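You operate a simulated robot arm through the tools that you are given. There is no shell and no other tool. Be economical: measure what you need, move in short steps, check, and stop when the job is done.

The job below is to be done with a simulated two-armed robot. You get a single attempt, and the scene is never put back.

## Task
Clip the small LOT 7 and LOT 8 sacks and stand them on the pallet.
Fine: each clip bears its sack's lot number. Set down upright: what you pick out.

Only the result counts: the job must be done as asked and must still hold three seconds after the hand-in. Knocking over, shifting, dropping, spilling or breaking anything else fails it.

## Robot
Two 7-joint arms with two-finger parallel grippers on one trunk, on a base that drives. Base frame: it is fixed to the floor where the robot stands at the start and does not move with it; the origin is under the middle of the robot, x ahead of it, y to its left, z up. Readings come in mm, rad, newtons and seconds.
The left shoulder is at the start at [50, 187, 1160], the right one opposite. Places, roughly: hand truck [-1500, 3500, 250]; top pallet [-1400, 2400, 300]. Payload 3.43 kg a hand.
Tool frame (each hand has its own): the origin (TCP) lies between the finger pads and is the grasp point; the fingertips stand 30 mm ahead of it; z points along the fingers, y is the line along which they close. Largest opening 94 mm; finger width 28, thickness 10; the body of the gripper, 50 by 96 mm, starts 55 mm behind the TCP.
Orientation is that of the tool frame in the base frame, as a unit quaternion [x, y, z, w]. With the fingers straight down and closing along the base's y, the tool's x points along the base's -x, its y along +y and its z along -z.

## Interface
- The arms move only by the tool nudge_tool. It takes "left_series", "right_series" or both (then of equal length, played together; a hand with none holds still); each is a list of rows, each an object (a shift or turn left out is 0, a gripper value left out holds the last) with "slide": the shift along the base's x, y, z in cm, a list of three; "rot": the turn, a rotation vector about the base's x, y, z in rad, a list of three; "jaw": the closure, from 0 (fully open) to 1 (shut). In form: [{"slide": [dx, dy, dz], "rot": [wx, wy, wz], "jaw": jaw}, ...]. A call has 1 to 12 rows; each row shifts and turns the commanded pose from where the row before left it. A row lasts 0.2 s, in which the tool goes at most 50 mm and 0.15 rad; a call with a longer step from one row to the next is refused whole, and so is a gripper value outside its range. A pose out of reach is approached as far as the arm can. The call stops where the force on the tool passes 90 N (or 10 N more than at its start, if that is more) or the arm is blocked; 0.2 s more then pass. Each finger travels about 153 mm/s and halts on what it meets, pressing with about 41 N; the grip force reading is that of the motor and also rises with nothing between the fingers. The clock runs only during rows and for 0.2 s after the last one: add rows that do not move to give the fingers time. The reply holds the time, the measured pose of the TCP, the force on the tool along the base axes, the opening and the grip force, in the units named above and with some noise, with the torque about the TCP (base axes, N m) and any sound that the robot's microphone picked up.
- Cameras (640 x 400 px; columns grow to the right, rows downward): "scene" is now at [138.4, 40.2, 1324.9]; the picture's right is [0.44, -0.90, 0.00], its down [-0.46, -0.22, -0.86] and it looks along [0.77, 0.38, -0.51] (base axes); focal length 214 px, centre (320, 200). "left" rides on the left gripper at [76, -14, -103] in its tool frame; the picture's right is [0.18, 0.98, 0.00], its down [-0.75, 0.14, -0.64] and it looks along [-0.63, 0.12, 0.77] (tool axes); focal length 243 px, centre (320, 200). "right" rides on the right gripper at [76, 14, -102] in its tool frame; the picture's right is [-0.18, 0.98, 0.00], its down [-0.75, -0.14, -0.64] and it looks along [-0.63, -0.12, 0.77] (tool axes); focal length 243 px, centre (320, 200).
- capture(camera): a new picture of that camera. It takes no simulated time.
- raise_lower(by): slides the trunk up (or, below 0, down) by that many mm; the arms and the scene camera ride with it, the base frame stays. It gives what a move gives, with no picture.
- drive_base(legs): drives the robot by 1 to 6 legs, each [ahead, left, turn to the left] in mm, mm and rad, along the robot's own axes; the way and the turn of a leg run together, so that a leg with both is an arc; at most 1500 mm and 3.142 rad a leg. The arms and the cameras ride along, it lands a little off, and it stops where it bumps. It gives what a move gives.
- turn_head(pan, tilt): turns the head with the scene camera to pan (to the left, within 1.396 rad either way) and tilt (down, from -0.506 to 1.204), counted from straight ahead of the robot. It gives what a move gives.
- pixel_to_xyz(camera, pixels): for up to 12 pixels [column, row] of the newest picture of that camera ("zoom" is the newest enlarged one), the place [x, y, z] in the base frame of the surface seen there, good to about 2 mm. It takes no simulated time.
- close_up(camera, box): a new picture of the part [left, top, right, bottom] of that camera's present view, enlarged. It takes no simulated time.
- finish_job(): hands the job in; it is judged then, once.

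Go step by step. Measure first, check grasps and placings, and put right what went wrong. The budget is 80 turns and 58 pictures, counting those below and the enlarged ones. Unless the task says otherwise, let go and move clear before handing in, and close with one line.

The tools are called as name(argument=value, ...) on one line, values as JSON. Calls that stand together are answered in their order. nudge_tool: Moves the arms, as the interface text tells. Its arguments: {"type":"object","properties":{"left_series":{"type":"array"},"right_series":{"type":"array"}},"required":[]} The other tools are called the same way: raise_lower (by) slides the trunk up or down; drive_base (legs) drives the base; turn_head (pan, tilt) turns the head that bears the scene camera; capture (camera) takes a picture; pixel_to_xyz (camera, pixels) gives the place of the surface under pixels of a picture; close_up (camera, box) takes an enlarged picture of a part of a camera's view; finish_job () hands the job in.

At the start:

```text
time_s: 0.0
left_tool_pos: [269.0, 299.8, 1186.4]
left_tool_rot: [-0.001, 1.0, 0.0, 0.001]
left_contact_force: [-0.5, 0.1, 0.3]
left_torque: [0.04, -0.01, 0.01]
left_grip_width: 94.0
left_grip_force: 0.1
right_tool_pos: [278.3, 28.4, 1216.4]
right_tool_rot: [0.001, 1.0, 0.001, 0.0]
right_contact_force: [0.1, 0.2, 1.0]
right_torque: [0.02, 0.02, -0.01]
right_grip_width: 93.9
right_grip_force: 0.0
trunk travel left (down, up): [-375.0, 57.0]
robot x, y, heading: [-0.3, 1.8, -0.0]
head pan, tilt: [0.452, 0.539]
```

scene: 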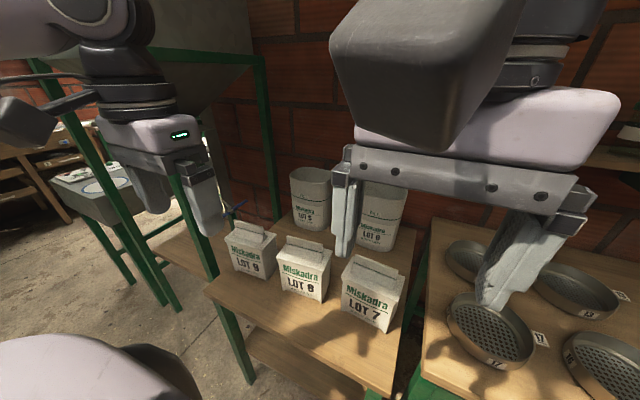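
right: 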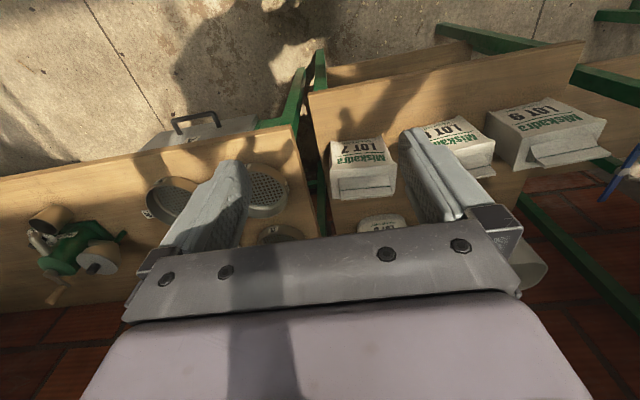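
left: 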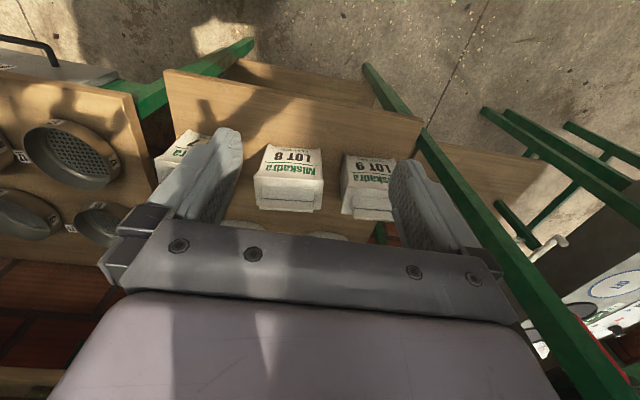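

The scene picture shows the small sacks LOT 9, LOT 8 and LOT 7 near pixels (250,250), (303,268) and (372,292), with two larger ones behind. I'll measure them, then look around for the clips and the pallet.

pixel_to_xyz(camera="scene", pixels=[[250, 250], [303, 268], [372, 292], [303, 245], [375, 275], [310, 200], [380, 235], [300, 330], [490, 330], [110, 180], [250, 232], [330, 310]])

close_up(camera="scene", box=[210, 150, 430, 350])

turn_head(pan=1.3, tilt=0.4)

capture(camera="scene")

turn_head(pan=-0.5, tilt=0.6)

capture(camera="scene")

```text
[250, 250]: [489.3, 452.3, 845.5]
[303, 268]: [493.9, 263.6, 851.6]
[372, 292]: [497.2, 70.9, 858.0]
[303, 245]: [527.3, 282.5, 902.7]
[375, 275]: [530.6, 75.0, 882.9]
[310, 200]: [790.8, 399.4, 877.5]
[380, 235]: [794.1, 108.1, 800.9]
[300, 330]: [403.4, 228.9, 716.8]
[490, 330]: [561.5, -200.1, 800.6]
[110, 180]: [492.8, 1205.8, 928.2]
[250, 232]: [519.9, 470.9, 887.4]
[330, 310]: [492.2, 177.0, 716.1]
```

```text
2.00 times, centred on (320, 250) of scene
```

zoom: 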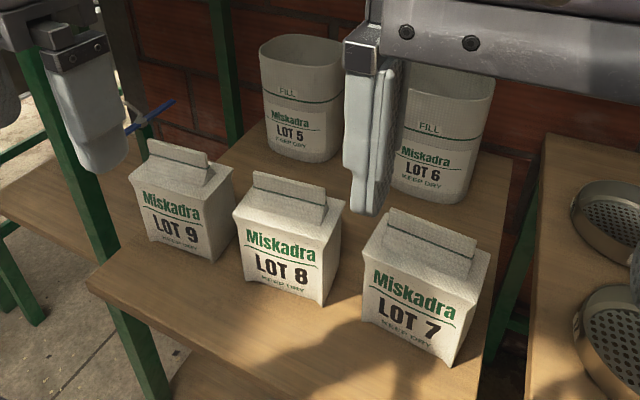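

```text
time_s: 1.2
left_tool_pos: [269.1, 301.7, 1186.2]
left_tool_rot: [0.0, 1.0, 0.0, 0.0]
left_contact_force: [-0.5, -0.8, 0.3]
left_torque: [0.0, -0.01, 0.01]
left_grip_width: 94.0
left_grip_force: 0.1
right_tool_pos: [279.5, 29.6, 1215.5]
right_tool_rot: [0.011, 1.0, 0.002, 0.0]
right_contact_force: [18.1, 63.7, -2.0]
right_torque: [-8.21, 2.14, -5.69]
right_grip_width: 93.9
right_grip_force: 0.1
trunk travel left (down, up): [-375.0, 57.0]
robot x, y, heading: [-2.6, -3.1, -0.001]
head pan, tilt: [1.3, 0.4]
```

```text
53 pictures are left
```

scene: 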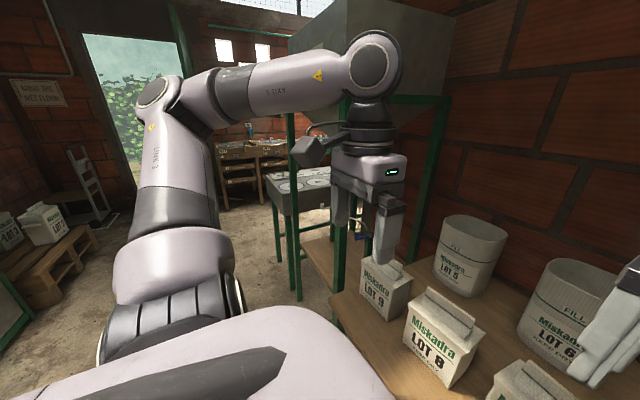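

```text
time_s: 3.0
left_tool_pos: [269.4, 301.2, 1186.2]
left_tool_rot: [0.0, 1.0, 0.0, 0.0]
left_contact_force: [-0.5, -0.1, 0.2]
left_torque: [-0.03, 0.02, 0.01]
left_grip_width: 93.9
left_grip_force: 0.0
right_tool_pos: [279.0, 26.3, 1217.8]
right_tool_rot: [0.0, 1.0, -0.001, 0.001]
right_contact_force: [20.3, -22.7, -13.1]
right_torque: [2.3, 1.15, 1.6]
right_grip_width: 94.1
right_grip_force: 0.1
trunk travel left (down, up): [-375.0, 57.0]
robot x, y, heading: [0.8, 1.6, -0.005]
head pan, tilt: [-0.499, 0.6]
```

```text
52 pictures are left
```

scene: 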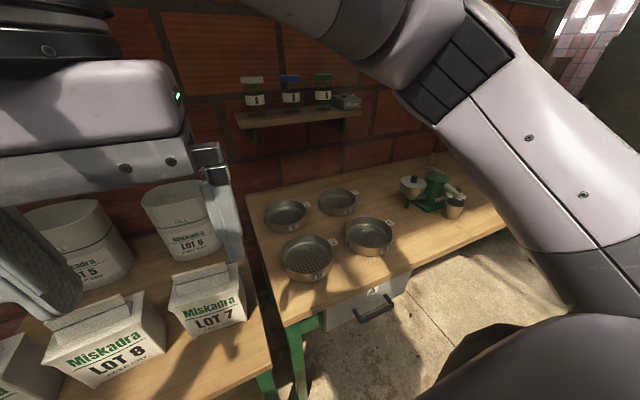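

No clips are visible yet. The shelf near (300,100), the drawer at (370,300) and the table at the left are candidates, so I'll look closer at each.

close_up(camera="scene", box=[230, 60, 510, 235])

close_up(camera="scene", box=[270, 220, 490, 360])

pixel_to_xyz(camera="scene", pixels=[[373, 293], [378, 308], [300, 115], [345, 100], [450, 210], [410, 185]])

turn_head(pan=1.3, tilt=0.6)

close_up(camera="scene", box=[190, 60, 400, 260])

close_up(camera="scene", box=[0, 100, 200, 300])

```text
2.29 times, centred on (370, 148) of scene
```

zoom: 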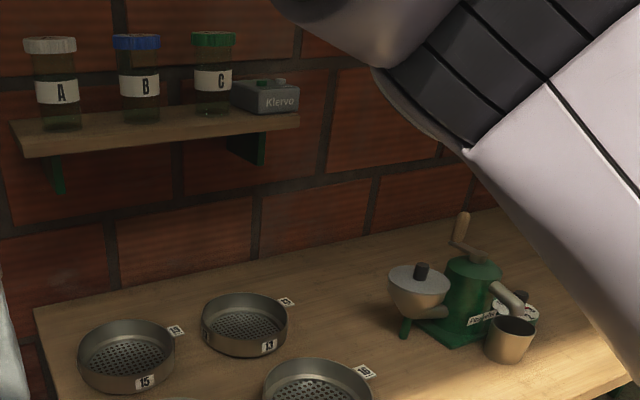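

```text
2.86 times, centred on (380, 290) of scene
```

zoom: 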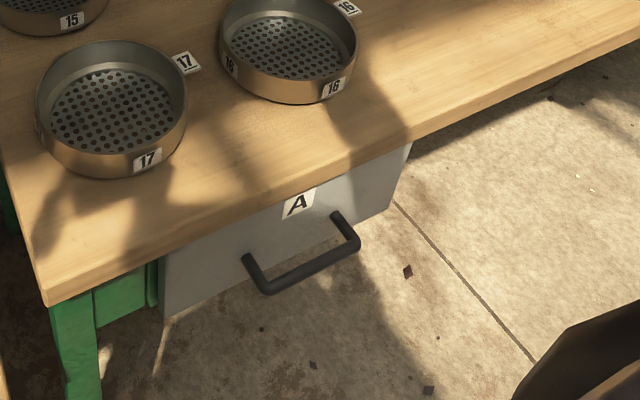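

```text
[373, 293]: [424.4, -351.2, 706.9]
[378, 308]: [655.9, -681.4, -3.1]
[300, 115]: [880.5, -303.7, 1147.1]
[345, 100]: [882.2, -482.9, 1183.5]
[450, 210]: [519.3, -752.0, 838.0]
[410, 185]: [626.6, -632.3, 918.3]
```

```text
time_s: 4.8
left_tool_pos: [269.2, 300.3, 1184.8]
left_tool_rot: [0.0, 1.0, 0.001, 0.001]
left_contact_force: [-0.9, 0.2, -0.7]
left_torque: [0.02, 0.02, -0.04]
left_grip_width: 94.3
left_grip_force: 0.0
right_tool_pos: [278.7, 29.7, 1214.7]
right_tool_rot: [0.011, 1.0, -0.001, 0.001]
right_contact_force: [17.0, 64.8, -17.2]
right_torque: [-8.27, 0.7, -5.68]
right_grip_width: 94.0
right_grip_force: 0.1
trunk travel left (down, up): [-375.0, 57.0]
robot x, y, heading: [-1.8, -2.1, 0.001]
head pan, tilt: [1.3, 0.6]
```

```text
2.00 times, centred on (295, 160) of scene
```

zoom: 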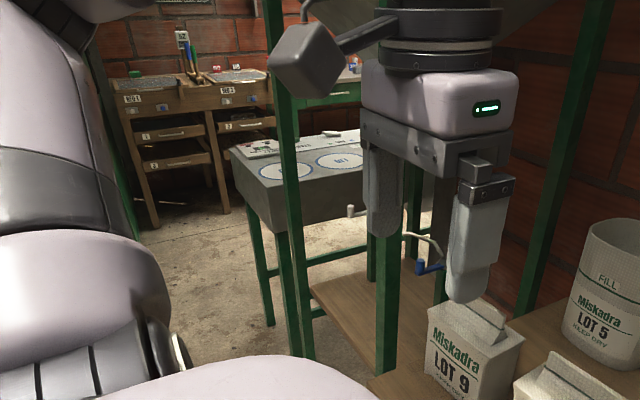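

```text
2.00 times, centred on (100, 200) of scene
```

zoom: 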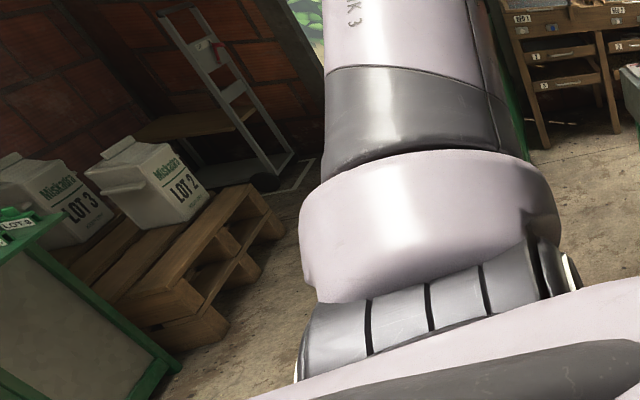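

The left edge of the view shows a green-edged bench with something labelled LOT 8 (zoom pixel (10,225)), beside the pallet with LOT 2 and LOT 3. I'll measure clearance before turning towards it.

capture(camera="scene")

pixel_to_xyz(camera="scene", pixels=[[5, 215], [15, 265], [80, 290], [90, 190], [45, 205], [130, 160], [70, 215], [292, 200], [341, 235], [275, 165], [255, 130], [345, 210]])

pixel_to_xyz(camera="zoom", pixels=[[15, 226], [20, 240], [150, 370], [100, 340], [190, 195], [60, 220], [250, 250], [180, 310]])

```text
47 pictures are left
```

scene: 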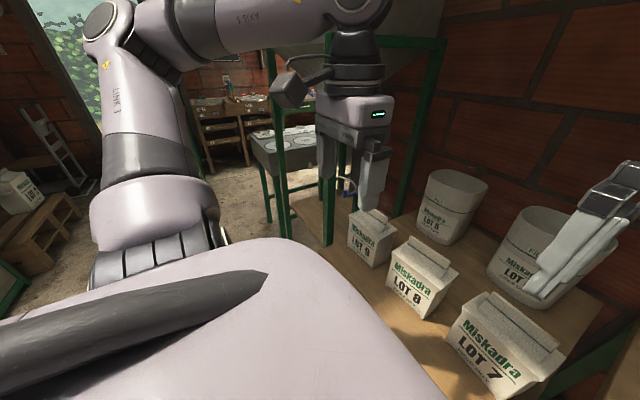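

```text
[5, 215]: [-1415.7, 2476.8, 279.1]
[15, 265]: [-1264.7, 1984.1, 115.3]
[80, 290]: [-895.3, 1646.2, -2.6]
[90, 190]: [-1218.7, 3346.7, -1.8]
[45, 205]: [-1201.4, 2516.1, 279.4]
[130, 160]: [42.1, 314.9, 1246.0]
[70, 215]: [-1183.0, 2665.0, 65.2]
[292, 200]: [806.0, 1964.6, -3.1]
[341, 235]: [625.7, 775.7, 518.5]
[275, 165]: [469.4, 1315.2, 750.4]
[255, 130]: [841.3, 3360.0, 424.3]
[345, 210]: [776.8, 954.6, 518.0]
```

```text
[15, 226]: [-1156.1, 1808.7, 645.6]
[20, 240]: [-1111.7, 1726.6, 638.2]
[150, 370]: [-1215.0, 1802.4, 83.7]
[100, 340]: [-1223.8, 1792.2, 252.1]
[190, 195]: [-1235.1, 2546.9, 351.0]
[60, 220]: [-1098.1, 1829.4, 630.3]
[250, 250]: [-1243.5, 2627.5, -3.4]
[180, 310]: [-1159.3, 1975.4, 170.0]
```

The labelled bench is at about (-1120, 1750, 640) and the pallet deck at z≈280. I'll back off, turn left and look.

turn_head(pan=0.5, tilt=0.4)

drive_base(legs=[[-200, 0, 0], [0, 0, 1.4]])

capture(camera="scene")

```text
time_s: 5.9
left_tool_pos: [269.3, 300.9, 1186.3]
left_tool_rot: [0.0, 1.0, -0.001, 0.0]
left_contact_force: [0.3, -0.4, 0.2]
left_torque: [0.02, 0.02, 0.01]
left_grip_width: 93.8
left_grip_force: 0.0
right_tool_pos: [278.2, 27.8, 1217.0]
right_tool_rot: [0.001, 1.0, 0.001, 0.0]
right_contact_force: [0.4, 0.1, -0.2]
right_torque: [0.0, -0.02, 0.02]
right_grip_width: 93.8
right_grip_force: 0.1
trunk travel left (down, up): [-375.0, 57.0]
robot x, y, heading: [-0.3, -0.5, 0.0]
head pan, tilt: [0.499, 0.4]
```

```text
time_s: 11.0
left_tool_pos: [-464.4, 309.0, 1186.6]
left_tool_rot: [-0.656, 0.755, -0.001, 0.0]
left_contact_force: [-0.7, 0.2, -0.6]
left_torque: [0.0, 0.0, -0.01]
left_grip_width: 94.0
left_grip_force: 0.1
right_tool_pos: [-193.9, 278.2, 1217.8]
right_tool_rot: [-0.656, 0.755, 0.001, 0.0]
right_contact_force: [0.1, -0.5, 0.2]
right_torque: [0.01, 0.05, 0.0]
right_grip_width: 93.8
right_grip_force: 0.0
trunk travel left (down, up): [-375.0, 57.0]
robot x, y, heading: [-205.8, -0.8, 1.431]
head pan, tilt: [0.499, 0.4]
```

```text
46 pictures are left
```

scene: 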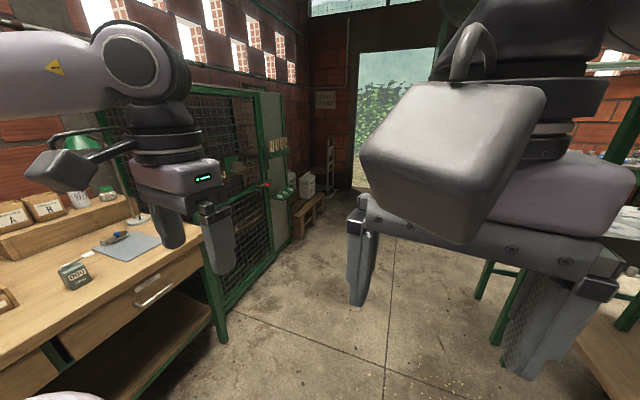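

A green mesh door with tags at about (280,145) and (285,185) is beside the pallet at (305,205). I'll enlarge it and the desk.

close_up(camera="scene", box=[220, 90, 350, 240])

close_up(camera="scene", box=[0, 120, 210, 330])

pixel_to_xyz(camera="scene", pixels=[[280, 145], [285, 190], [265, 130], [220, 340], [275, 260], [305, 205], [305, 180], [70, 275], [130, 245], [245, 100], [210, 270], [150, 300]])

```text
2.67 times, centred on (285, 165) of scene
```

zoom: 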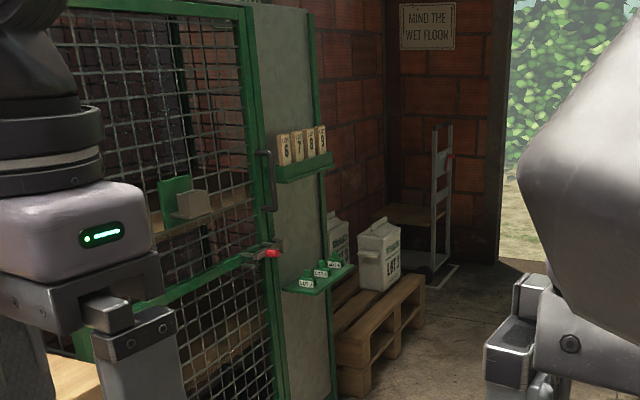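

```text
1.90 times, centred on (105, 225) of scene
```

zoom: 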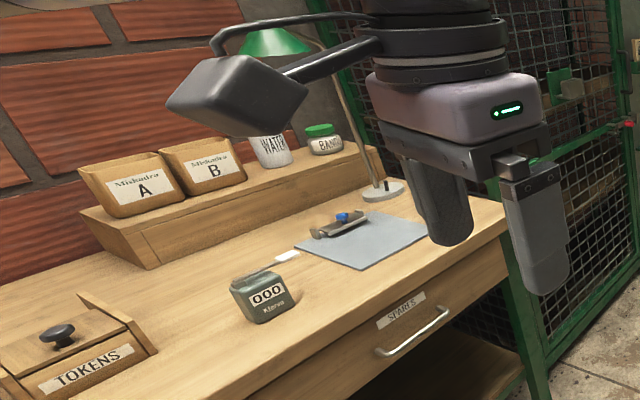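

```text
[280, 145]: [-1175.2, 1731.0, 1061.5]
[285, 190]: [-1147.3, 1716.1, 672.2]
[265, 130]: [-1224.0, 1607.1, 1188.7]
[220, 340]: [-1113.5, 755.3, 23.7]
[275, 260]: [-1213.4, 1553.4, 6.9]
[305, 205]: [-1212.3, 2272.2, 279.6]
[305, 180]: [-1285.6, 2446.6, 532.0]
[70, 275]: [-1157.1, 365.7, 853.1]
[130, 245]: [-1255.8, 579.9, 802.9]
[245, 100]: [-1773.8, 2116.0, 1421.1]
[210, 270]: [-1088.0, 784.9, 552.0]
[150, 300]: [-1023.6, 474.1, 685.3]
```

The door panel carries a top rack with tags 6, 7, 8, 9 and a lower green shelf at about (-1147,1716,650) with green labelled clips. I'll drive there and view it closely.

drive_base(legs=[[0, 0, 0.14], [1500, 250, 0], [100, 0, 1.3]])

turn_head(pan=0.1, tilt=0.5)

capture(camera="scene")

```text
refused: leg 2 is longer than a leg can be; nothing moved
```

```text
time_s: 11.9
left_tool_pos: [-463.4, 308.2, 1185.3]
left_tool_rot: [-0.656, 0.755, 0.0, 0.001]
left_contact_force: [-0.5, 0.3, 0.6]
left_torque: [-0.02, -0.01, -0.01]
left_grip_width: 94.0
left_grip_force: 0.1
right_tool_pos: [-193.1, 278.2, 1217.0]
right_tool_rot: [-0.656, 0.755, 0.001, -0.001]
right_contact_force: [0.3, 0.2, -0.8]
right_torque: [0.0, -0.01, -0.03]
right_grip_width: 94.3
right_grip_force: 0.2
trunk travel left (down, up): [-375.0, 57.0]
robot x, y, heading: [-200.9, -1.6, 1.433]
head pan, tilt: [0.099, 0.499]
```

```text
43 pictures are left
```

scene: 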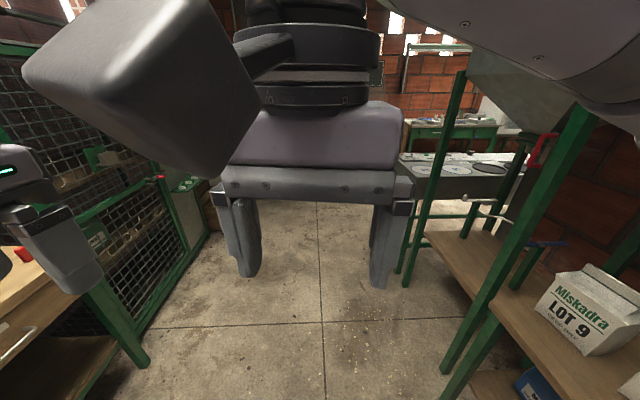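

The leg was too long, so I'll split it; the way ahead looks clear.

drive_base(legs=[[0, 0, 0.138], [1400, 250, 0], [100, 0, 1.3]])

turn_head(pan=0.1, tilt=0.5)

capture(camera="scene")

```text
time_s: 22.6
left_tool_pos: [-839.0, 1229.6, 1184.8]
left_tool_rot: [0.989, -0.146, 0.0, 0.0]
left_contact_force: [-0.1, 0.1, 0.4]
left_torque: [0.01, -0.02, 0.02]
left_grip_width: 93.7
left_grip_force: 0.1
right_tool_pos: [-767.4, 1491.7, 1216.6]
right_tool_rot: [0.989, -0.147, -0.001, 0.001]
right_contact_force: [0.3, -0.5, 1.1]
right_torque: [-0.01, -0.01, -0.01]
right_grip_width: 94.0
right_grip_force: 0.2
trunk travel left (down, up): [-375.0, 57.0]
robot x, y, heading: [-494.4, 1439.5, 2.854]
head pan, tilt: [0.099, 0.499]
```

```text
time_s: 23.2
left_tool_pos: [-838.6, 1229.3, 1185.2]
left_tool_rot: [0.989, -0.147, 0.001, -0.001]
left_contact_force: [0.1, 0.2, 0.1]
left_torque: [-0.01, 0.02, -0.02]
left_grip_width: 93.7
left_grip_force: 0.0
right_tool_pos: [-768.0, 1492.8, 1217.5]
right_tool_rot: [0.989, -0.146, 0.0, 0.001]
right_contact_force: [0.0, 1.1, -0.1]
right_torque: [-0.02, -0.01, 0.04]
right_grip_width: 93.8
right_grip_force: 0.2
trunk travel left (down, up): [-375.0, 57.0]
robot x, y, heading: [-490.3, 1439.3, 2.845]
head pan, tilt: [0.099, 0.499]
```

```text
42 pictures are left
```

scene: 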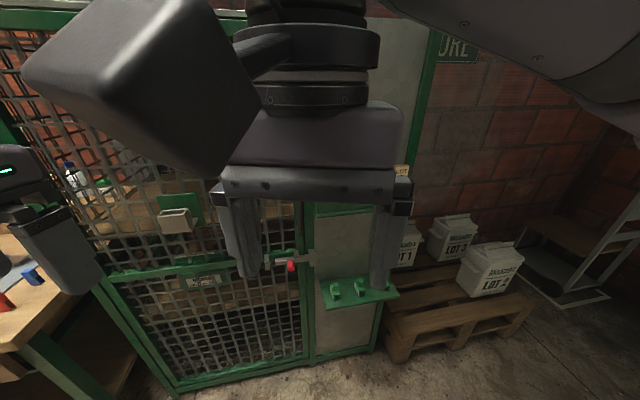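

The clip shelf is at (360,290) and the pallet with LOT 1, 2 and 3 is at (460,300), with the right gripper partly in the way. I'll enlarge both and measure.

close_up(camera="scene", box=[300, 250, 420, 325])

pixel_to_xyz(camera="zoom", pixels=[[195, 225], [320, 225], [180, 180], [320, 180], [150, 200], [500, 220], [130, 290], [300, 280], [400, 270], [180, 250]])

pixel_to_xyz(camera="scene", pixels=[[485, 262], [490, 245], [455, 220], [455, 240], [420, 325], [520, 290], [430, 270], [445, 300], [388, 318], [475, 305], [450, 265], [405, 170]])

close_up(camera="scene", box=[380, 200, 560, 330])

```text
5.33 times, centred on (360, 288) of scene
```

zoom: 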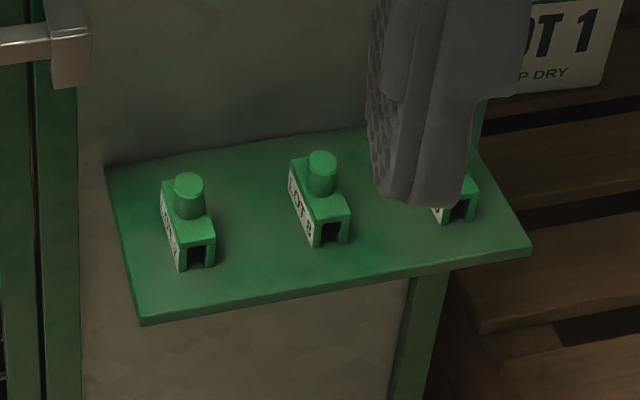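

```text
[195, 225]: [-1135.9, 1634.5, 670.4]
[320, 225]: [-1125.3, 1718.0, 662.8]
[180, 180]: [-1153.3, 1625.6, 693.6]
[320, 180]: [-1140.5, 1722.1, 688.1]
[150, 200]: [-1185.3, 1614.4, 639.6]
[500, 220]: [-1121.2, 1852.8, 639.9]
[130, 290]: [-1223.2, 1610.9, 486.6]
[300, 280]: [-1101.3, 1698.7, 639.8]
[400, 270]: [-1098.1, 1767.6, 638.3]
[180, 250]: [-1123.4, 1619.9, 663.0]
```

```text
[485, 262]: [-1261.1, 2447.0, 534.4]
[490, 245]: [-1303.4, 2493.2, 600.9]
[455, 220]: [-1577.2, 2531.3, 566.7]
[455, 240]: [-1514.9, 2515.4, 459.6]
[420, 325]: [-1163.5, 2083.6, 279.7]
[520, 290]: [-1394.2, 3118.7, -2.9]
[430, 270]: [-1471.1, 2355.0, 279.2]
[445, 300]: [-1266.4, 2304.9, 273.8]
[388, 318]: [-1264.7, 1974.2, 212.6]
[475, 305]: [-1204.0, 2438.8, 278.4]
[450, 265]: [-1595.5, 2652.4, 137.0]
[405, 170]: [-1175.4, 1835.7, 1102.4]
```

```text
3.08 times, centred on (470, 265) of scene
```

zoom: 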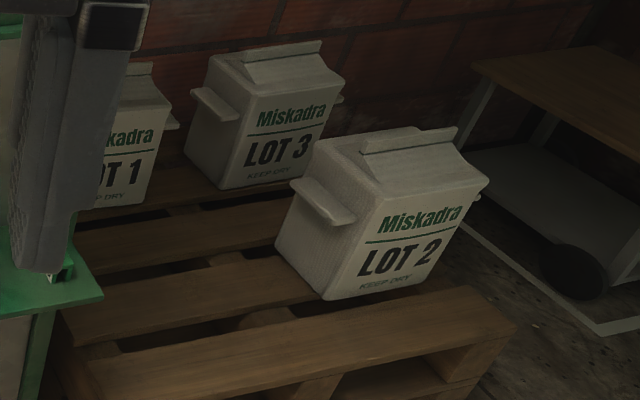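

The green clips sit at y≈1630 (first), 1718 (LOT 8) and ≈1800, with x≈-1135, body top ≈672 and knob top ≈693. I'll square up to the shelf, lower the trunk, and read the labels clearly.

drive_base(legs=[[0, 0, 0.297], [150, -130, 0]])

raise_lower(by=-330)

turn_head(pan=-0.3, tilt=0.6)

capture(camera="scene")

capture(camera="right")

```text
time_s: 25.8
left_tool_pos: [-911.4, 1267.2, 1186.9]
left_tool_rot: [1.0, 0.0, 0.0, 0.001]
left_contact_force: [-1.6, -0.1, -0.1]
left_torque: [-0.02, -0.02, 0.0]
left_grip_width: 94.0
left_grip_force: 0.1
right_tool_pos: [-919.2, 1539.0, 1216.5]
right_tool_rot: [1.0, 0.0, 0.001, 0.001]
right_contact_force: [0.2, 0.8, -0.8]
right_torque: [0.04, 0.02, 0.01]
right_grip_width: 94.2
right_grip_force: 0.1
trunk travel left (down, up): [-375.0, 57.0]
robot x, y, heading: [-642.0, 1568.1, -3.141]
head pan, tilt: [0.099, 0.499]
```

```text
time_s: 29.0
left_tool_pos: [-909.6, 1264.7, 856.5]
left_tool_rot: [1.0, 0.0, 0.0, -0.001]
left_contact_force: [0.1, 0.2, 0.0]
left_torque: [-0.01, 0.02, -0.04]
left_grip_width: 93.9
left_grip_force: 0.1
right_tool_pos: [-919.5, 1539.2, 887.5]
right_tool_rot: [1.0, 0.001, 0.0, 0.001]
right_contact_force: [-0.7, -0.1, 0.2]
right_torque: [-0.02, 0.0, 0.0]
right_grip_width: 94.2
right_grip_force: 0.0
trunk travel left (down, up): [-45.0, 387.0]
robot x, y, heading: [-639.1, 1571.2, -3.14]
head pan, tilt: [0.099, 0.499]
```

```text
time_s: 29.9
left_tool_pos: [-911.0, 1266.2, 856.1]
left_tool_rot: [1.0, 0.001, 0.0, 0.0]
left_contact_force: [0.6, 1.3, 0.1]
left_torque: [0.01, 0.0, -0.03]
left_grip_width: 93.8
left_grip_force: 0.1
right_tool_pos: [-919.7, 1538.6, 888.1]
right_tool_rot: [1.0, 0.001, 0.0, 0.001]
right_contact_force: [-0.1, 0.2, 0.1]
right_torque: [0.0, 0.0, 0.02]
right_grip_width: 94.1
right_grip_force: 0.2
trunk travel left (down, up): [-45.0, 387.0]
robot x, y, heading: [-643.1, 1568.2, -3.133]
head pan, tilt: [-0.3, 0.6]
```

```text
39 pictures are left
```

scene: 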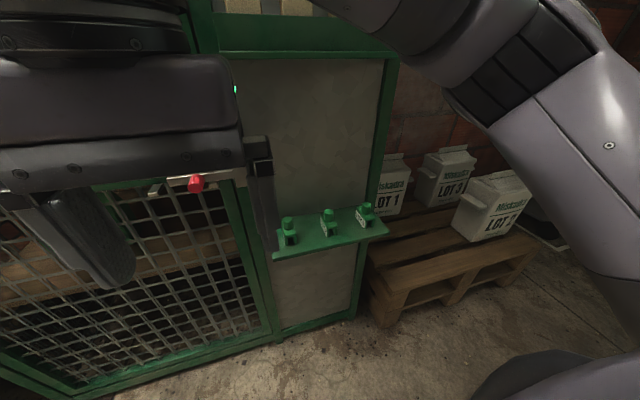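

```text
38 pictures are left
```

right: 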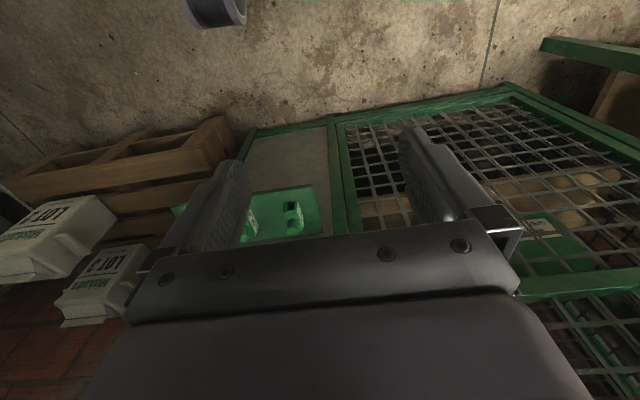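

The view of the shelf is clear now, with clips at (289,225), (328,215) and (366,210). I'll enlarge and measure them.

close_up(camera="scene", box=[265, 190, 395, 270])

pixel_to_xyz(camera="scene", pixels=[[288, 220], [289, 238], [328, 212], [328, 228], [366, 206], [300, 20]])

```text
4.92 times, centred on (330, 230) of scene
```

zoom: 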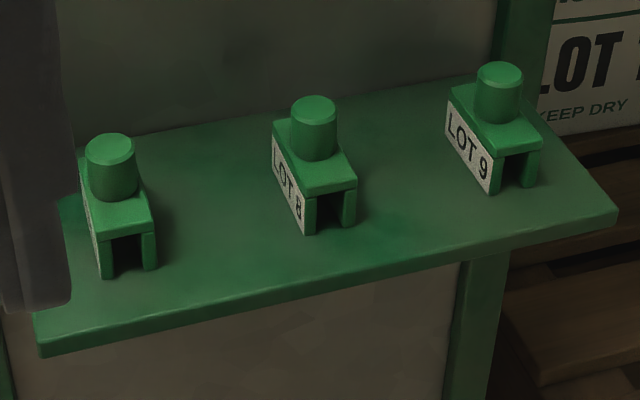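

```text
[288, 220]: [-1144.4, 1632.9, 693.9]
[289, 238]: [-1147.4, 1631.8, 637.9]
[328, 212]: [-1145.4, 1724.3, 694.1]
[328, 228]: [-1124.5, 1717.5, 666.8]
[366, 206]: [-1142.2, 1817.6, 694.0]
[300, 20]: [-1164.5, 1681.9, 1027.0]
```

Clips 8 and 9 are confirmed; the first clip's label should be 7 but faces away. I'll measure exact edges on the enlarged picture.

pixel_to_xyz(camera="zoom", pixels=[[110, 142], [92, 150], [131, 150], [97, 232], [152, 228], [135, 190], [313, 103], [297, 110], [333, 108], [304, 190], [353, 182], [278, 125]])

capture(camera="left")

```text
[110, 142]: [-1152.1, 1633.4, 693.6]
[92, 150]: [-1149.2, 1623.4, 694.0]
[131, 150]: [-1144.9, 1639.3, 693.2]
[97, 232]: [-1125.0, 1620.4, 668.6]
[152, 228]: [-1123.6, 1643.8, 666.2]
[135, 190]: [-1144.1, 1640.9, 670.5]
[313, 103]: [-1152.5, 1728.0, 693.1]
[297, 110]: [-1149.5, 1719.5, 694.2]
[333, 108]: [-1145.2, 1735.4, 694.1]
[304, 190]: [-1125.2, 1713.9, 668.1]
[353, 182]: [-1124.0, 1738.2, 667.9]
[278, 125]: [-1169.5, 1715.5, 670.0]
```

```text
36 pictures are left
```

left: 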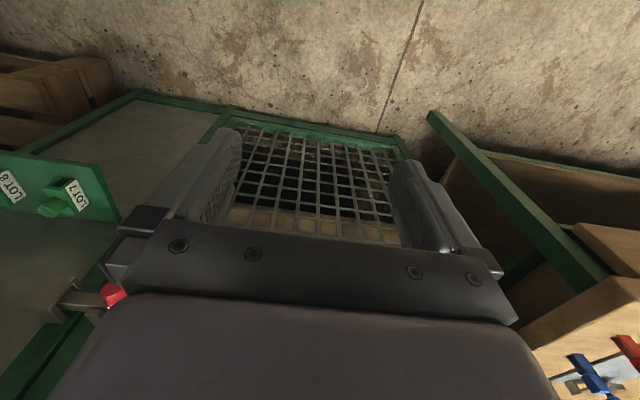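

The left camera's (75,195) shows LOT 7 on the first clip. Its centre is (-1147,1632) and clip 8's is (-1147,1727), with body top 669 and knob top 694. I'll close in a bit and check where the red latch is.

pixel_to_xyz(camera="scene", pixels=[[196, 183], [165, 188], [200, 178], [265, 50], [350, 50], [385, 55]])

drive_base(legs=[[120, 0, 0]])

```text
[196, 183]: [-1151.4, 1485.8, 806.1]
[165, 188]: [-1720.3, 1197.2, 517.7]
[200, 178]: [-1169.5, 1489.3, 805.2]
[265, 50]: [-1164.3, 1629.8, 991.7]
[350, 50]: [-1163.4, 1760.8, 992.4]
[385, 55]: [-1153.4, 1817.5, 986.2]
```

```text
time_s: 31.1
left_tool_pos: [-1030.6, 1266.1, 856.3]
left_tool_rot: [1.0, -0.001, -0.001, 0.0]
left_contact_force: [0.6, -0.3, 0.4]
left_torque: [-0.03, -0.01, 0.01]
left_grip_width: 94.1
left_grip_force: 0.0
right_tool_pos: [-1040.2, 1539.5, 886.5]
right_tool_rot: [1.0, 0.0, 0.001, 0.001]
right_contact_force: [-1.2, -0.2, 0.7]
right_torque: [0.02, 0.01, 0.01]
right_grip_width: 94.2
right_grip_force: 0.0
trunk travel left (down, up): [-45.0, 387.0]
robot x, y, heading: [-761.3, 1565.8, -3.14]
head pan, tilt: [-0.3, 0.6]
```

The rack above has its underside near z≈980 and reaches out to x≈-1155, so the wrist needs to lean away from it. I'll tilt the right hand 0.3 rad and bring it above clip 7.

nudge_tool(right_series=[{"slide": [0, 0, 0], "rot": [0, 0.1, 0], "jaw": 0}, {"slide": [0, 0, -1], "rot": [0, 0.1, 0]}, {"slide": [-1, 2, -3], "rot": [0, 0.1, 0]}, {"slide": [-2, 2, -3]}, {"slide": [-2.5, 2, -3]}, {"slide": [-2.5, 2, -2]}, {"slide": [-2, 1.25, -1]}, {}])

capture(camera="right")

```text
time_s: 32.9
left_tool_pos: [-1032.5, 1267.0, 855.8]
left_tool_rot: [1.0, 0.0, 0.0, 0.0]
left_contact_force: [-0.1, -0.2, -0.8]
left_torque: [0.0, 0.01, -0.01]
left_grip_width: 94.0
left_grip_force: 0.0
right_tool_pos: [-1138.4, 1633.3, 758.6]
right_tool_rot: [0.989, 0.0, -0.151, 0.001]
right_contact_force: [0.9, -0.6, -0.9]
right_torque: [-0.02, 0.02, 0.0]
right_grip_width: 94.1
right_grip_force: 0.1
trunk travel left (down, up): [-45.0, 387.0]
robot x, y, heading: [-766.0, 1570.1, -3.137]
head pan, tilt: [-0.3, 0.6]
```

```text
35 pictures are left
```

right: 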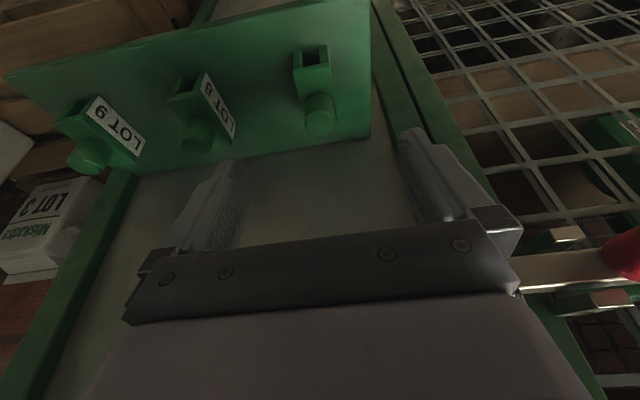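

The knob at (320,118) is centred between the fingers. I'll descend and close.

nudge_tool(right_series=[{"slide": [0, 0, -2]}, {"slide": [-0.1, -0.1, -2]}, {"slide": [0, 0, -1.3]}, {"jaw": 1}, {"jaw": 1}, {"jaw": 1}, {"jaw": 1}])

capture(camera="right")

```text
time_s: 34.5
left_tool_pos: [-1032.3, 1266.0, 855.3]
left_tool_rot: [1.0, 0.0, 0.0, 0.0]
left_contact_force: [0.5, 0.5, 0.7]
left_torque: [0.0, 0.0, -0.02]
left_grip_width: 93.9
left_grip_force: 0.0
right_tool_pos: [-1139.9, 1630.5, 704.9]
right_tool_rot: [0.989, 0.0, -0.15, 0.001]
right_contact_force: [-0.4, 0.0, 0.4]
right_torque: [-0.01, -0.03, 0.03]
right_grip_width: 24.3
right_grip_force: 41.0
trunk travel left (down, up): [-45.0, 387.0]
robot x, y, heading: [-763.3, 1567.7, -3.142]
head pan, tilt: [-0.3, 0.6]
```

```text
34 pictures are left
```

right: 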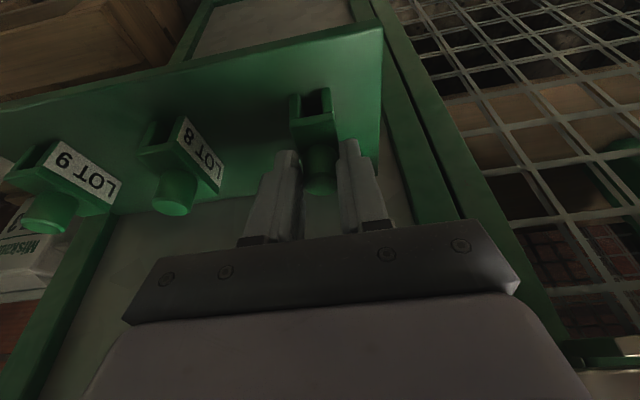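

The fingers closed on something 24 mm wide at 41 N. I'll lift and check that the clip comes along.

nudge_tool(right_series=[{"slide": [0, 0, 1]}, {"slide": [0, 0, 2]}, {"slide": [1, 0, 3]}, {"slide": [4, 0, 2]}, {"slide": [4, 0, 0]}, {"slide": [4, 0, 0]}, {}])

capture(camera="right")

```text
time_s: 35.9
left_tool_pos: [-1032.2, 1265.8, 855.7]
left_tool_rot: [1.0, 0.0, -0.001, -0.001]
left_contact_force: [-0.4, -0.3, -0.3]
left_torque: [-0.01, 0.01, -0.01]
left_grip_width: 94.0
left_grip_force: 0.0
right_tool_pos: [-1038.2, 1635.1, 787.8]
right_tool_rot: [0.987, -0.017, -0.16, -0.008]
right_contact_force: [-15.6, 3.9, -1.8]
right_torque: [-0.28, -0.99, 0.32]
right_grip_width: 24.3
right_grip_force: 40.8
trunk travel left (down, up): [-45.0, 387.0]
robot x, y, heading: [-765.0, 1570.7, -3.142]
head pan, tilt: [-0.3, 0.6]
stopped in row 6 (right hand): the force on the tool passed its limit (the readings are from after the stop); the commanded pose is now the measured one
```

```text
33 pictures are left
```

right: 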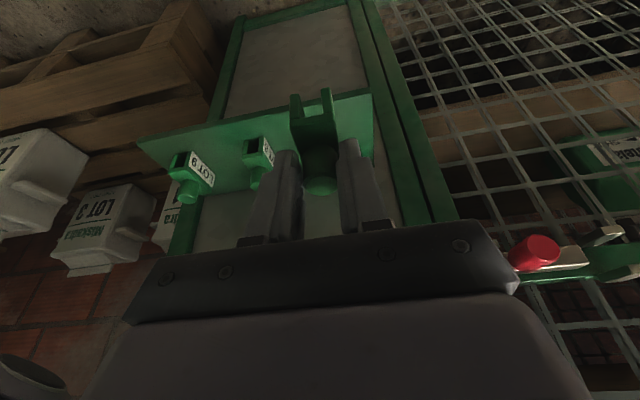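

The clip is held, but the leaning wrist seems to have touched my own head or torso, so I'll move the hand forward again. I also want to see its state from the scene camera.

nudge_tool(right_series=[{"slide": [-3, 0, 1]}, {"slide": [-2, 0, 1]}, {}])

close_up(camera="right", box=[240, 70, 400, 230])

```text
time_s: 36.7
left_tool_pos: [-1030.8, 1267.2, 854.7]
left_tool_rot: [1.0, -0.001, 0.0, 0.0]
left_contact_force: [-0.2, 0.3, -0.4]
left_torque: [-0.01, 0.02, -0.01]
left_grip_width: 93.9
left_grip_force: 0.0
right_tool_pos: [-1089.6, 1634.4, 806.3]
right_tool_rot: [0.987, -0.015, -0.16, -0.007]
right_contact_force: [-0.3, 0.1, -0.7]
right_torque: [0.0, 0.04, -0.02]
right_grip_width: 24.3
right_grip_force: 40.7
trunk travel left (down, up): [-45.0, 387.0]
robot x, y, heading: [-760.7, 1567.1, -3.144]
head pan, tilt: [-0.3, 0.6]
```

```text
2.50 times, centred on (320, 150) of right
```

zoom: 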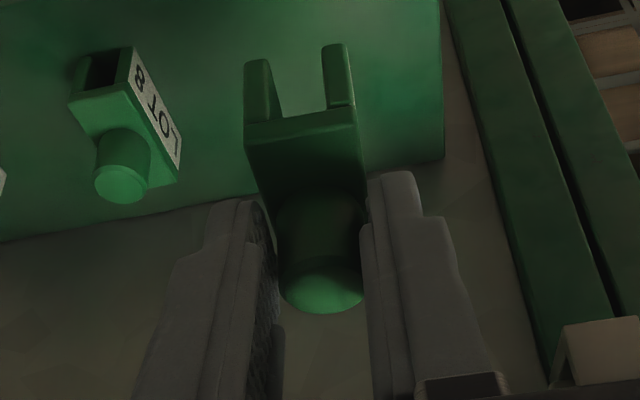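

Clip 7 is firmly held by its knob. I'll move the right hand outward, then shift the base so that the left hand faces clip 8.

nudge_tool(right_series=[{"slide": [0, 2, 1]}, {"slide": [0, 3, 1]}, {"slide": [1, 3, 1]}, {}])

drive_base(legs=[[0, -255, 0]])

nudge_tool(left_series=[{"rot": [0, 0.1, 0], "jaw": 0}, {"rot": [0, 0.1, 0], "slide": [-1, 0, 0]}, {"rot": [0, 0.1, 0], "slide": [-2, 2, 0]}, {"slide": [-2, 3, -1]}, {"slide": [-2, 3, -1]}, {}])

```text
time_s: 37.7
left_tool_pos: [-1031.8, 1267.2, 856.0]
left_tool_rot: [1.0, 0.0, 0.0, 0.0]
left_contact_force: [-0.6, 0.8, 0.1]
left_torque: [0.0, -0.05, 0.0]
left_grip_width: 93.9
left_grip_force: 0.1
right_tool_pos: [-1077.7, 1714.9, 838.1]
right_tool_rot: [0.987, -0.015, -0.16, -0.007]
right_contact_force: [-0.5, 0.1, -0.3]
right_torque: [0.01, -0.01, 0.0]
right_grip_width: 24.2
right_grip_force: 41.3
trunk travel left (down, up): [-45.0, 387.0]
robot x, y, heading: [-761.6, 1567.7, -3.14]
head pan, tilt: [-0.3, 0.6]
```

```text
time_s: 39.5
left_tool_pos: [-1031.5, 1521.2, 856.4]
left_tool_rot: [1.0, 0.002, 0.0, 0.0]
left_contact_force: [0.8, 0.1, -0.3]
left_torque: [0.04, 0.01, 0.01]
left_grip_width: 94.0
left_grip_force: 0.2
right_tool_pos: [-1078.9, 1968.2, 838.5]
right_tool_rot: [0.987, -0.014, -0.16, -0.007]
right_contact_force: [-0.6, -0.1, -0.1]
right_torque: [0.02, 0.0, -0.02]
right_grip_width: 24.4
right_grip_force: 40.7
trunk travel left (down, up): [-45.0, 387.0]
robot x, y, heading: [-762.6, 1819.1, -3.133]
head pan, tilt: [-0.3, 0.6]
```

```text
time_s: 41.0
left_tool_pos: [-1101.1, 1602.2, 833.7]
left_tool_rot: [0.989, 0.002, -0.15, -0.001]
left_contact_force: [-1.3, -0.1, 0.0]
left_torque: [0.0, 0.02, -0.05]
left_grip_width: 93.9
left_grip_force: 0.1
right_tool_pos: [-1080.4, 1968.7, 837.9]
right_tool_rot: [0.987, -0.013, -0.159, -0.007]
right_contact_force: [-0.2, 0.3, -0.6]
right_torque: [0.02, -0.02, -0.03]
right_grip_width: 24.5
right_grip_force: 40.8
trunk travel left (down, up): [-45.0, 387.0]
robot x, y, heading: [-763.7, 1822.6, -3.135]
head pan, tilt: [-0.3, 0.6]
```

Both hands are free. I'll take the left hand above clip 8 and check.

nudge_tool(left_series=[{"slide": [-1, 3, -2]}, {"slide": [-1, 3, -2]}, {"slide": [-1, 3, -2]}, {"slide": [-0.9, 3.4, -1.6]}, {}])

capture(camera="left")

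```text
time_s: 42.1
left_tool_pos: [-1136.4, 1710.6, 763.2]
left_tool_rot: [0.989, 0.003, -0.15, 0.0]
left_contact_force: [-0.7, -0.4, 0.8]
left_torque: [0.02, -0.01, -0.02]
left_grip_width: 94.0
left_grip_force: 0.1
left hand out of reach, approached as far as the arm can: row 4
right_tool_pos: [-1078.6, 1968.0, 837.1]
right_tool_rot: [0.987, -0.014, -0.159, -0.007]
right_contact_force: [-1.3, -0.3, -0.7]
right_torque: [-0.01, 0.02, 0.02]
right_grip_width: 24.3
right_grip_force: 40.9
trunk travel left (down, up): [-45.0, 387.0]
robot x, y, heading: [-766.0, 1827.5, -3.135]
head pan, tilt: [-0.3, 0.6]
```

```text
31 pictures are left
```

left: 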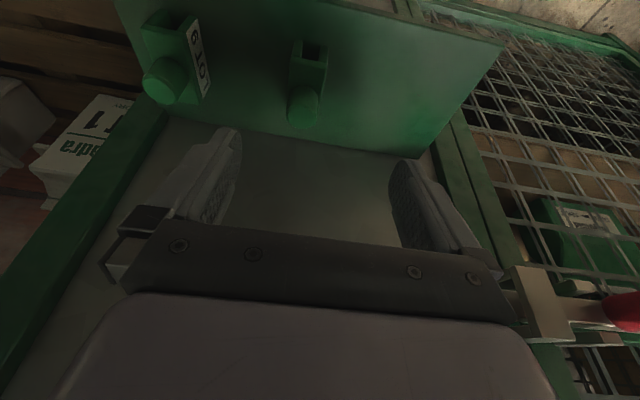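

The left arm reached its limit short of the target. I'll pull the hand back, bring the base closer and try again.

nudge_tool(left_series=[{"slide": [3, 0, 1]}, {"slide": [3, 0, 1]}, {"slide": [0, 0, 1]}])

drive_base(legs=[[70, -10, 0]])

raise_lower(by=-40)

```text
time_s: 43.0
left_tool_pos: [-1076.7, 1709.6, 790.2]
left_tool_rot: [0.989, 0.002, -0.15, 0.0]
left_contact_force: [-0.4, 0.5, -0.4]
left_torque: [0.01, 0.02, -0.03]
left_grip_width: 94.1
left_grip_force: 0.1
right_tool_pos: [-1079.8, 1967.7, 837.9]
right_tool_rot: [0.987, -0.013, -0.16, -0.007]
right_contact_force: [0.4, 0.2, -0.6]
right_torque: [0.0, 0.03, 0.0]
right_grip_width: 24.5
right_grip_force: 41.0
trunk travel left (down, up): [-45.0, 387.0]
robot x, y, heading: [-765.4, 1822.7, -3.138]
head pan, tilt: [-0.3, 0.6]
```

```text
time_s: 44.0
left_tool_pos: [-1147.1, 1719.8, 792.4]
left_tool_rot: [0.989, 0.001, -0.15, 0.001]
left_contact_force: [-0.7, -0.4, 1.1]
left_torque: [0.02, 0.03, 0.01]
left_grip_width: 94.3
left_grip_force: 0.1
right_tool_pos: [-1148.2, 1977.9, 837.8]
right_tool_rot: [0.987, -0.013, -0.16, -0.006]
right_contact_force: [0.1, 0.1, -0.3]
right_torque: [-0.02, 0.01, -0.01]
right_grip_width: 24.5
right_grip_force: 41.2
trunk travel left (down, up): [-45.0, 387.0]
robot x, y, heading: [-832.4, 1832.2, -3.14]
head pan, tilt: [-0.3, 0.6]
```

```text
time_s: 44.8
left_tool_pos: [-1146.6, 1718.3, 752.5]
left_tool_rot: [0.989, 0.002, -0.149, 0.001]
left_contact_force: [0.1, -0.2, 0.7]
left_torque: [0.02, 0.01, -0.02]
left_grip_width: 94.1
left_grip_force: 0.0
right_tool_pos: [-1148.4, 1977.9, 797.9]
right_tool_rot: [0.987, -0.013, -0.16, -0.007]
right_contact_force: [-0.6, -0.6, -0.6]
right_torque: [-0.01, 0.01, -0.02]
right_grip_width: 24.5
right_grip_force: 41.2
trunk travel left (down, up): [-5.0, 427.0]
robot x, y, heading: [-831.5, 1834.6, -3.139]
head pan, tilt: [-0.3, 0.6]
```

The left hand is now almost above clip 8. I'll align it, descend and close.

nudge_tool(left_series=[{"slide": [0.65, 0.85, 0]}, {}, {"slide": [0, 0, -2]}, {"slide": [0, 0, -1.7]}, {"slide": [0, 0, -1]}, {"jaw": 1}, {"jaw": 1}, {"jaw": 1}, {"jaw": 1}])

capture(camera="left")

```text
time_s: 46.8
left_tool_pos: [-1146.8, 1721.3, 709.5]
left_tool_rot: [0.989, 0.005, -0.15, -0.002]
left_contact_force: [-0.8, -0.6, 0.1]
left_torque: [0.0, 0.04, -0.01]
left_grip_width: 20.1
left_grip_force: 41.3
left hand out of reach, approached as far as the arm can: row 1
right_tool_pos: [-1148.7, 1978.3, 797.5]
right_tool_rot: [0.987, -0.013, -0.16, -0.006]
right_contact_force: [0.7, 0.4, -0.3]
right_torque: [-0.04, 0.01, 0.0]
right_grip_width: 24.2
right_grip_force: 41.0
trunk travel left (down, up): [-5.0, 427.0]
robot x, y, heading: [-830.7, 1833.7, -3.138]
head pan, tilt: [-0.3, 0.6]
```

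```text
30 pictures are left
```

left: 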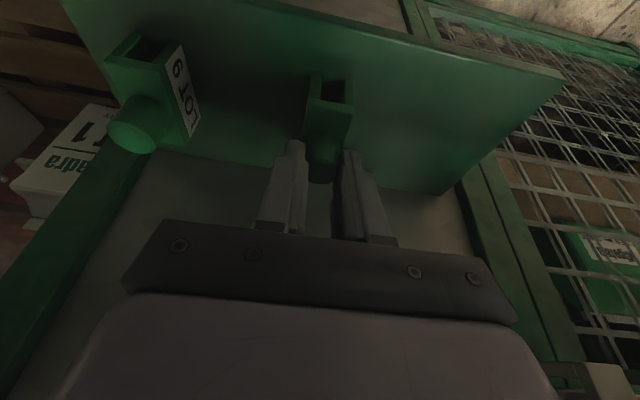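

The left fingers closed to 20.1 mm, a bit differently from the right. I'll look closely before lifting.

close_up(camera="left", box=[240, 60, 400, 220])

close_up(camera="scene", box=[180, 120, 440, 320])

```text
2.50 times, centred on (320, 140) of left
```

zoom: 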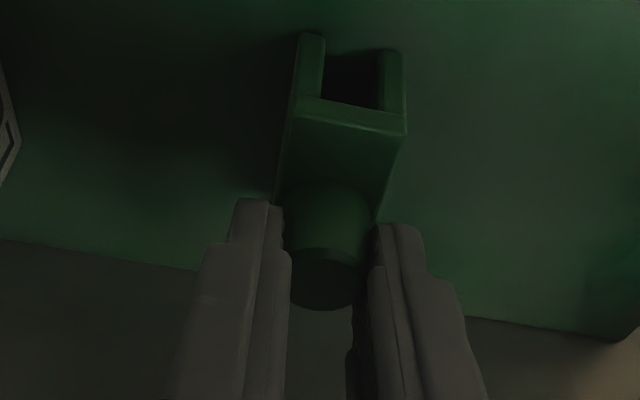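

```text
2.00 times, centred on (310, 220) of scene
```

zoom: 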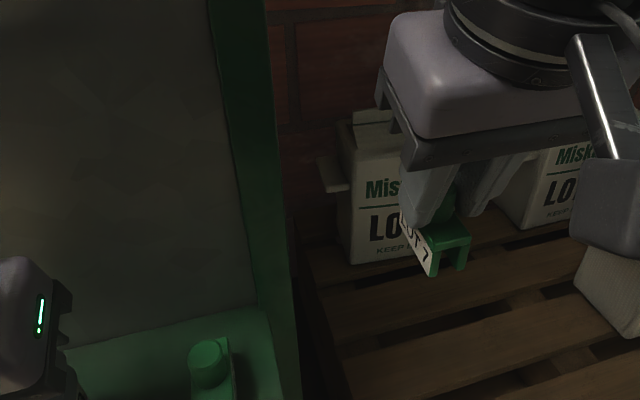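

The knob sits between the pads, held near the tip. I'll lift and verify the clip follows straight.

nudge_tool(left_series=[{"slide": [0, 0, 1]}, {"slide": [0, 0, 2]}, {"slide": [0, 0, 3]}, {"slide": [0, 0, 2]}, {}])

close_up(camera="left", box=[220, 40, 420, 220])

```text
time_s: 48.0
left_tool_pos: [-1147.3, 1720.7, 788.3]
left_tool_rot: [0.989, 0.001, -0.151, 0.0]
left_contact_force: [-1.1, -0.8, -0.5]
left_torque: [0.01, -0.04, 0.0]
left_grip_width: 19.7
left_grip_force: 40.8
right_tool_pos: [-1148.7, 1977.8, 798.1]
right_tool_rot: [0.987, -0.014, -0.16, -0.006]
right_contact_force: [-1.3, -0.1, 0.3]
right_torque: [-0.01, 0.01, -0.01]
right_grip_width: 24.6
right_grip_force: 40.9
trunk travel left (down, up): [-5.0, 427.0]
robot x, y, heading: [-833.7, 1832.2, -3.138]
head pan, tilt: [-0.3, 0.6]
```

```text
2.22 times, centred on (320, 130) of left
```

zoom: 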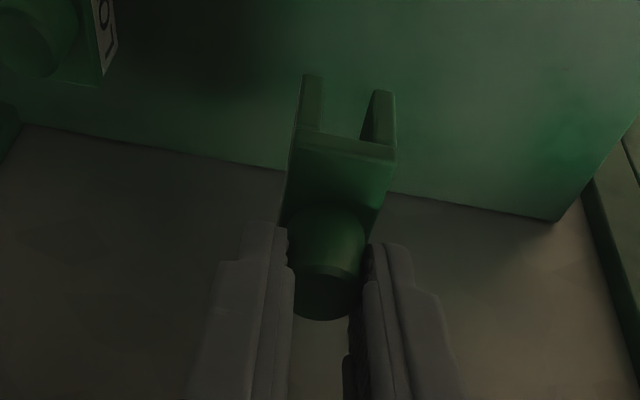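

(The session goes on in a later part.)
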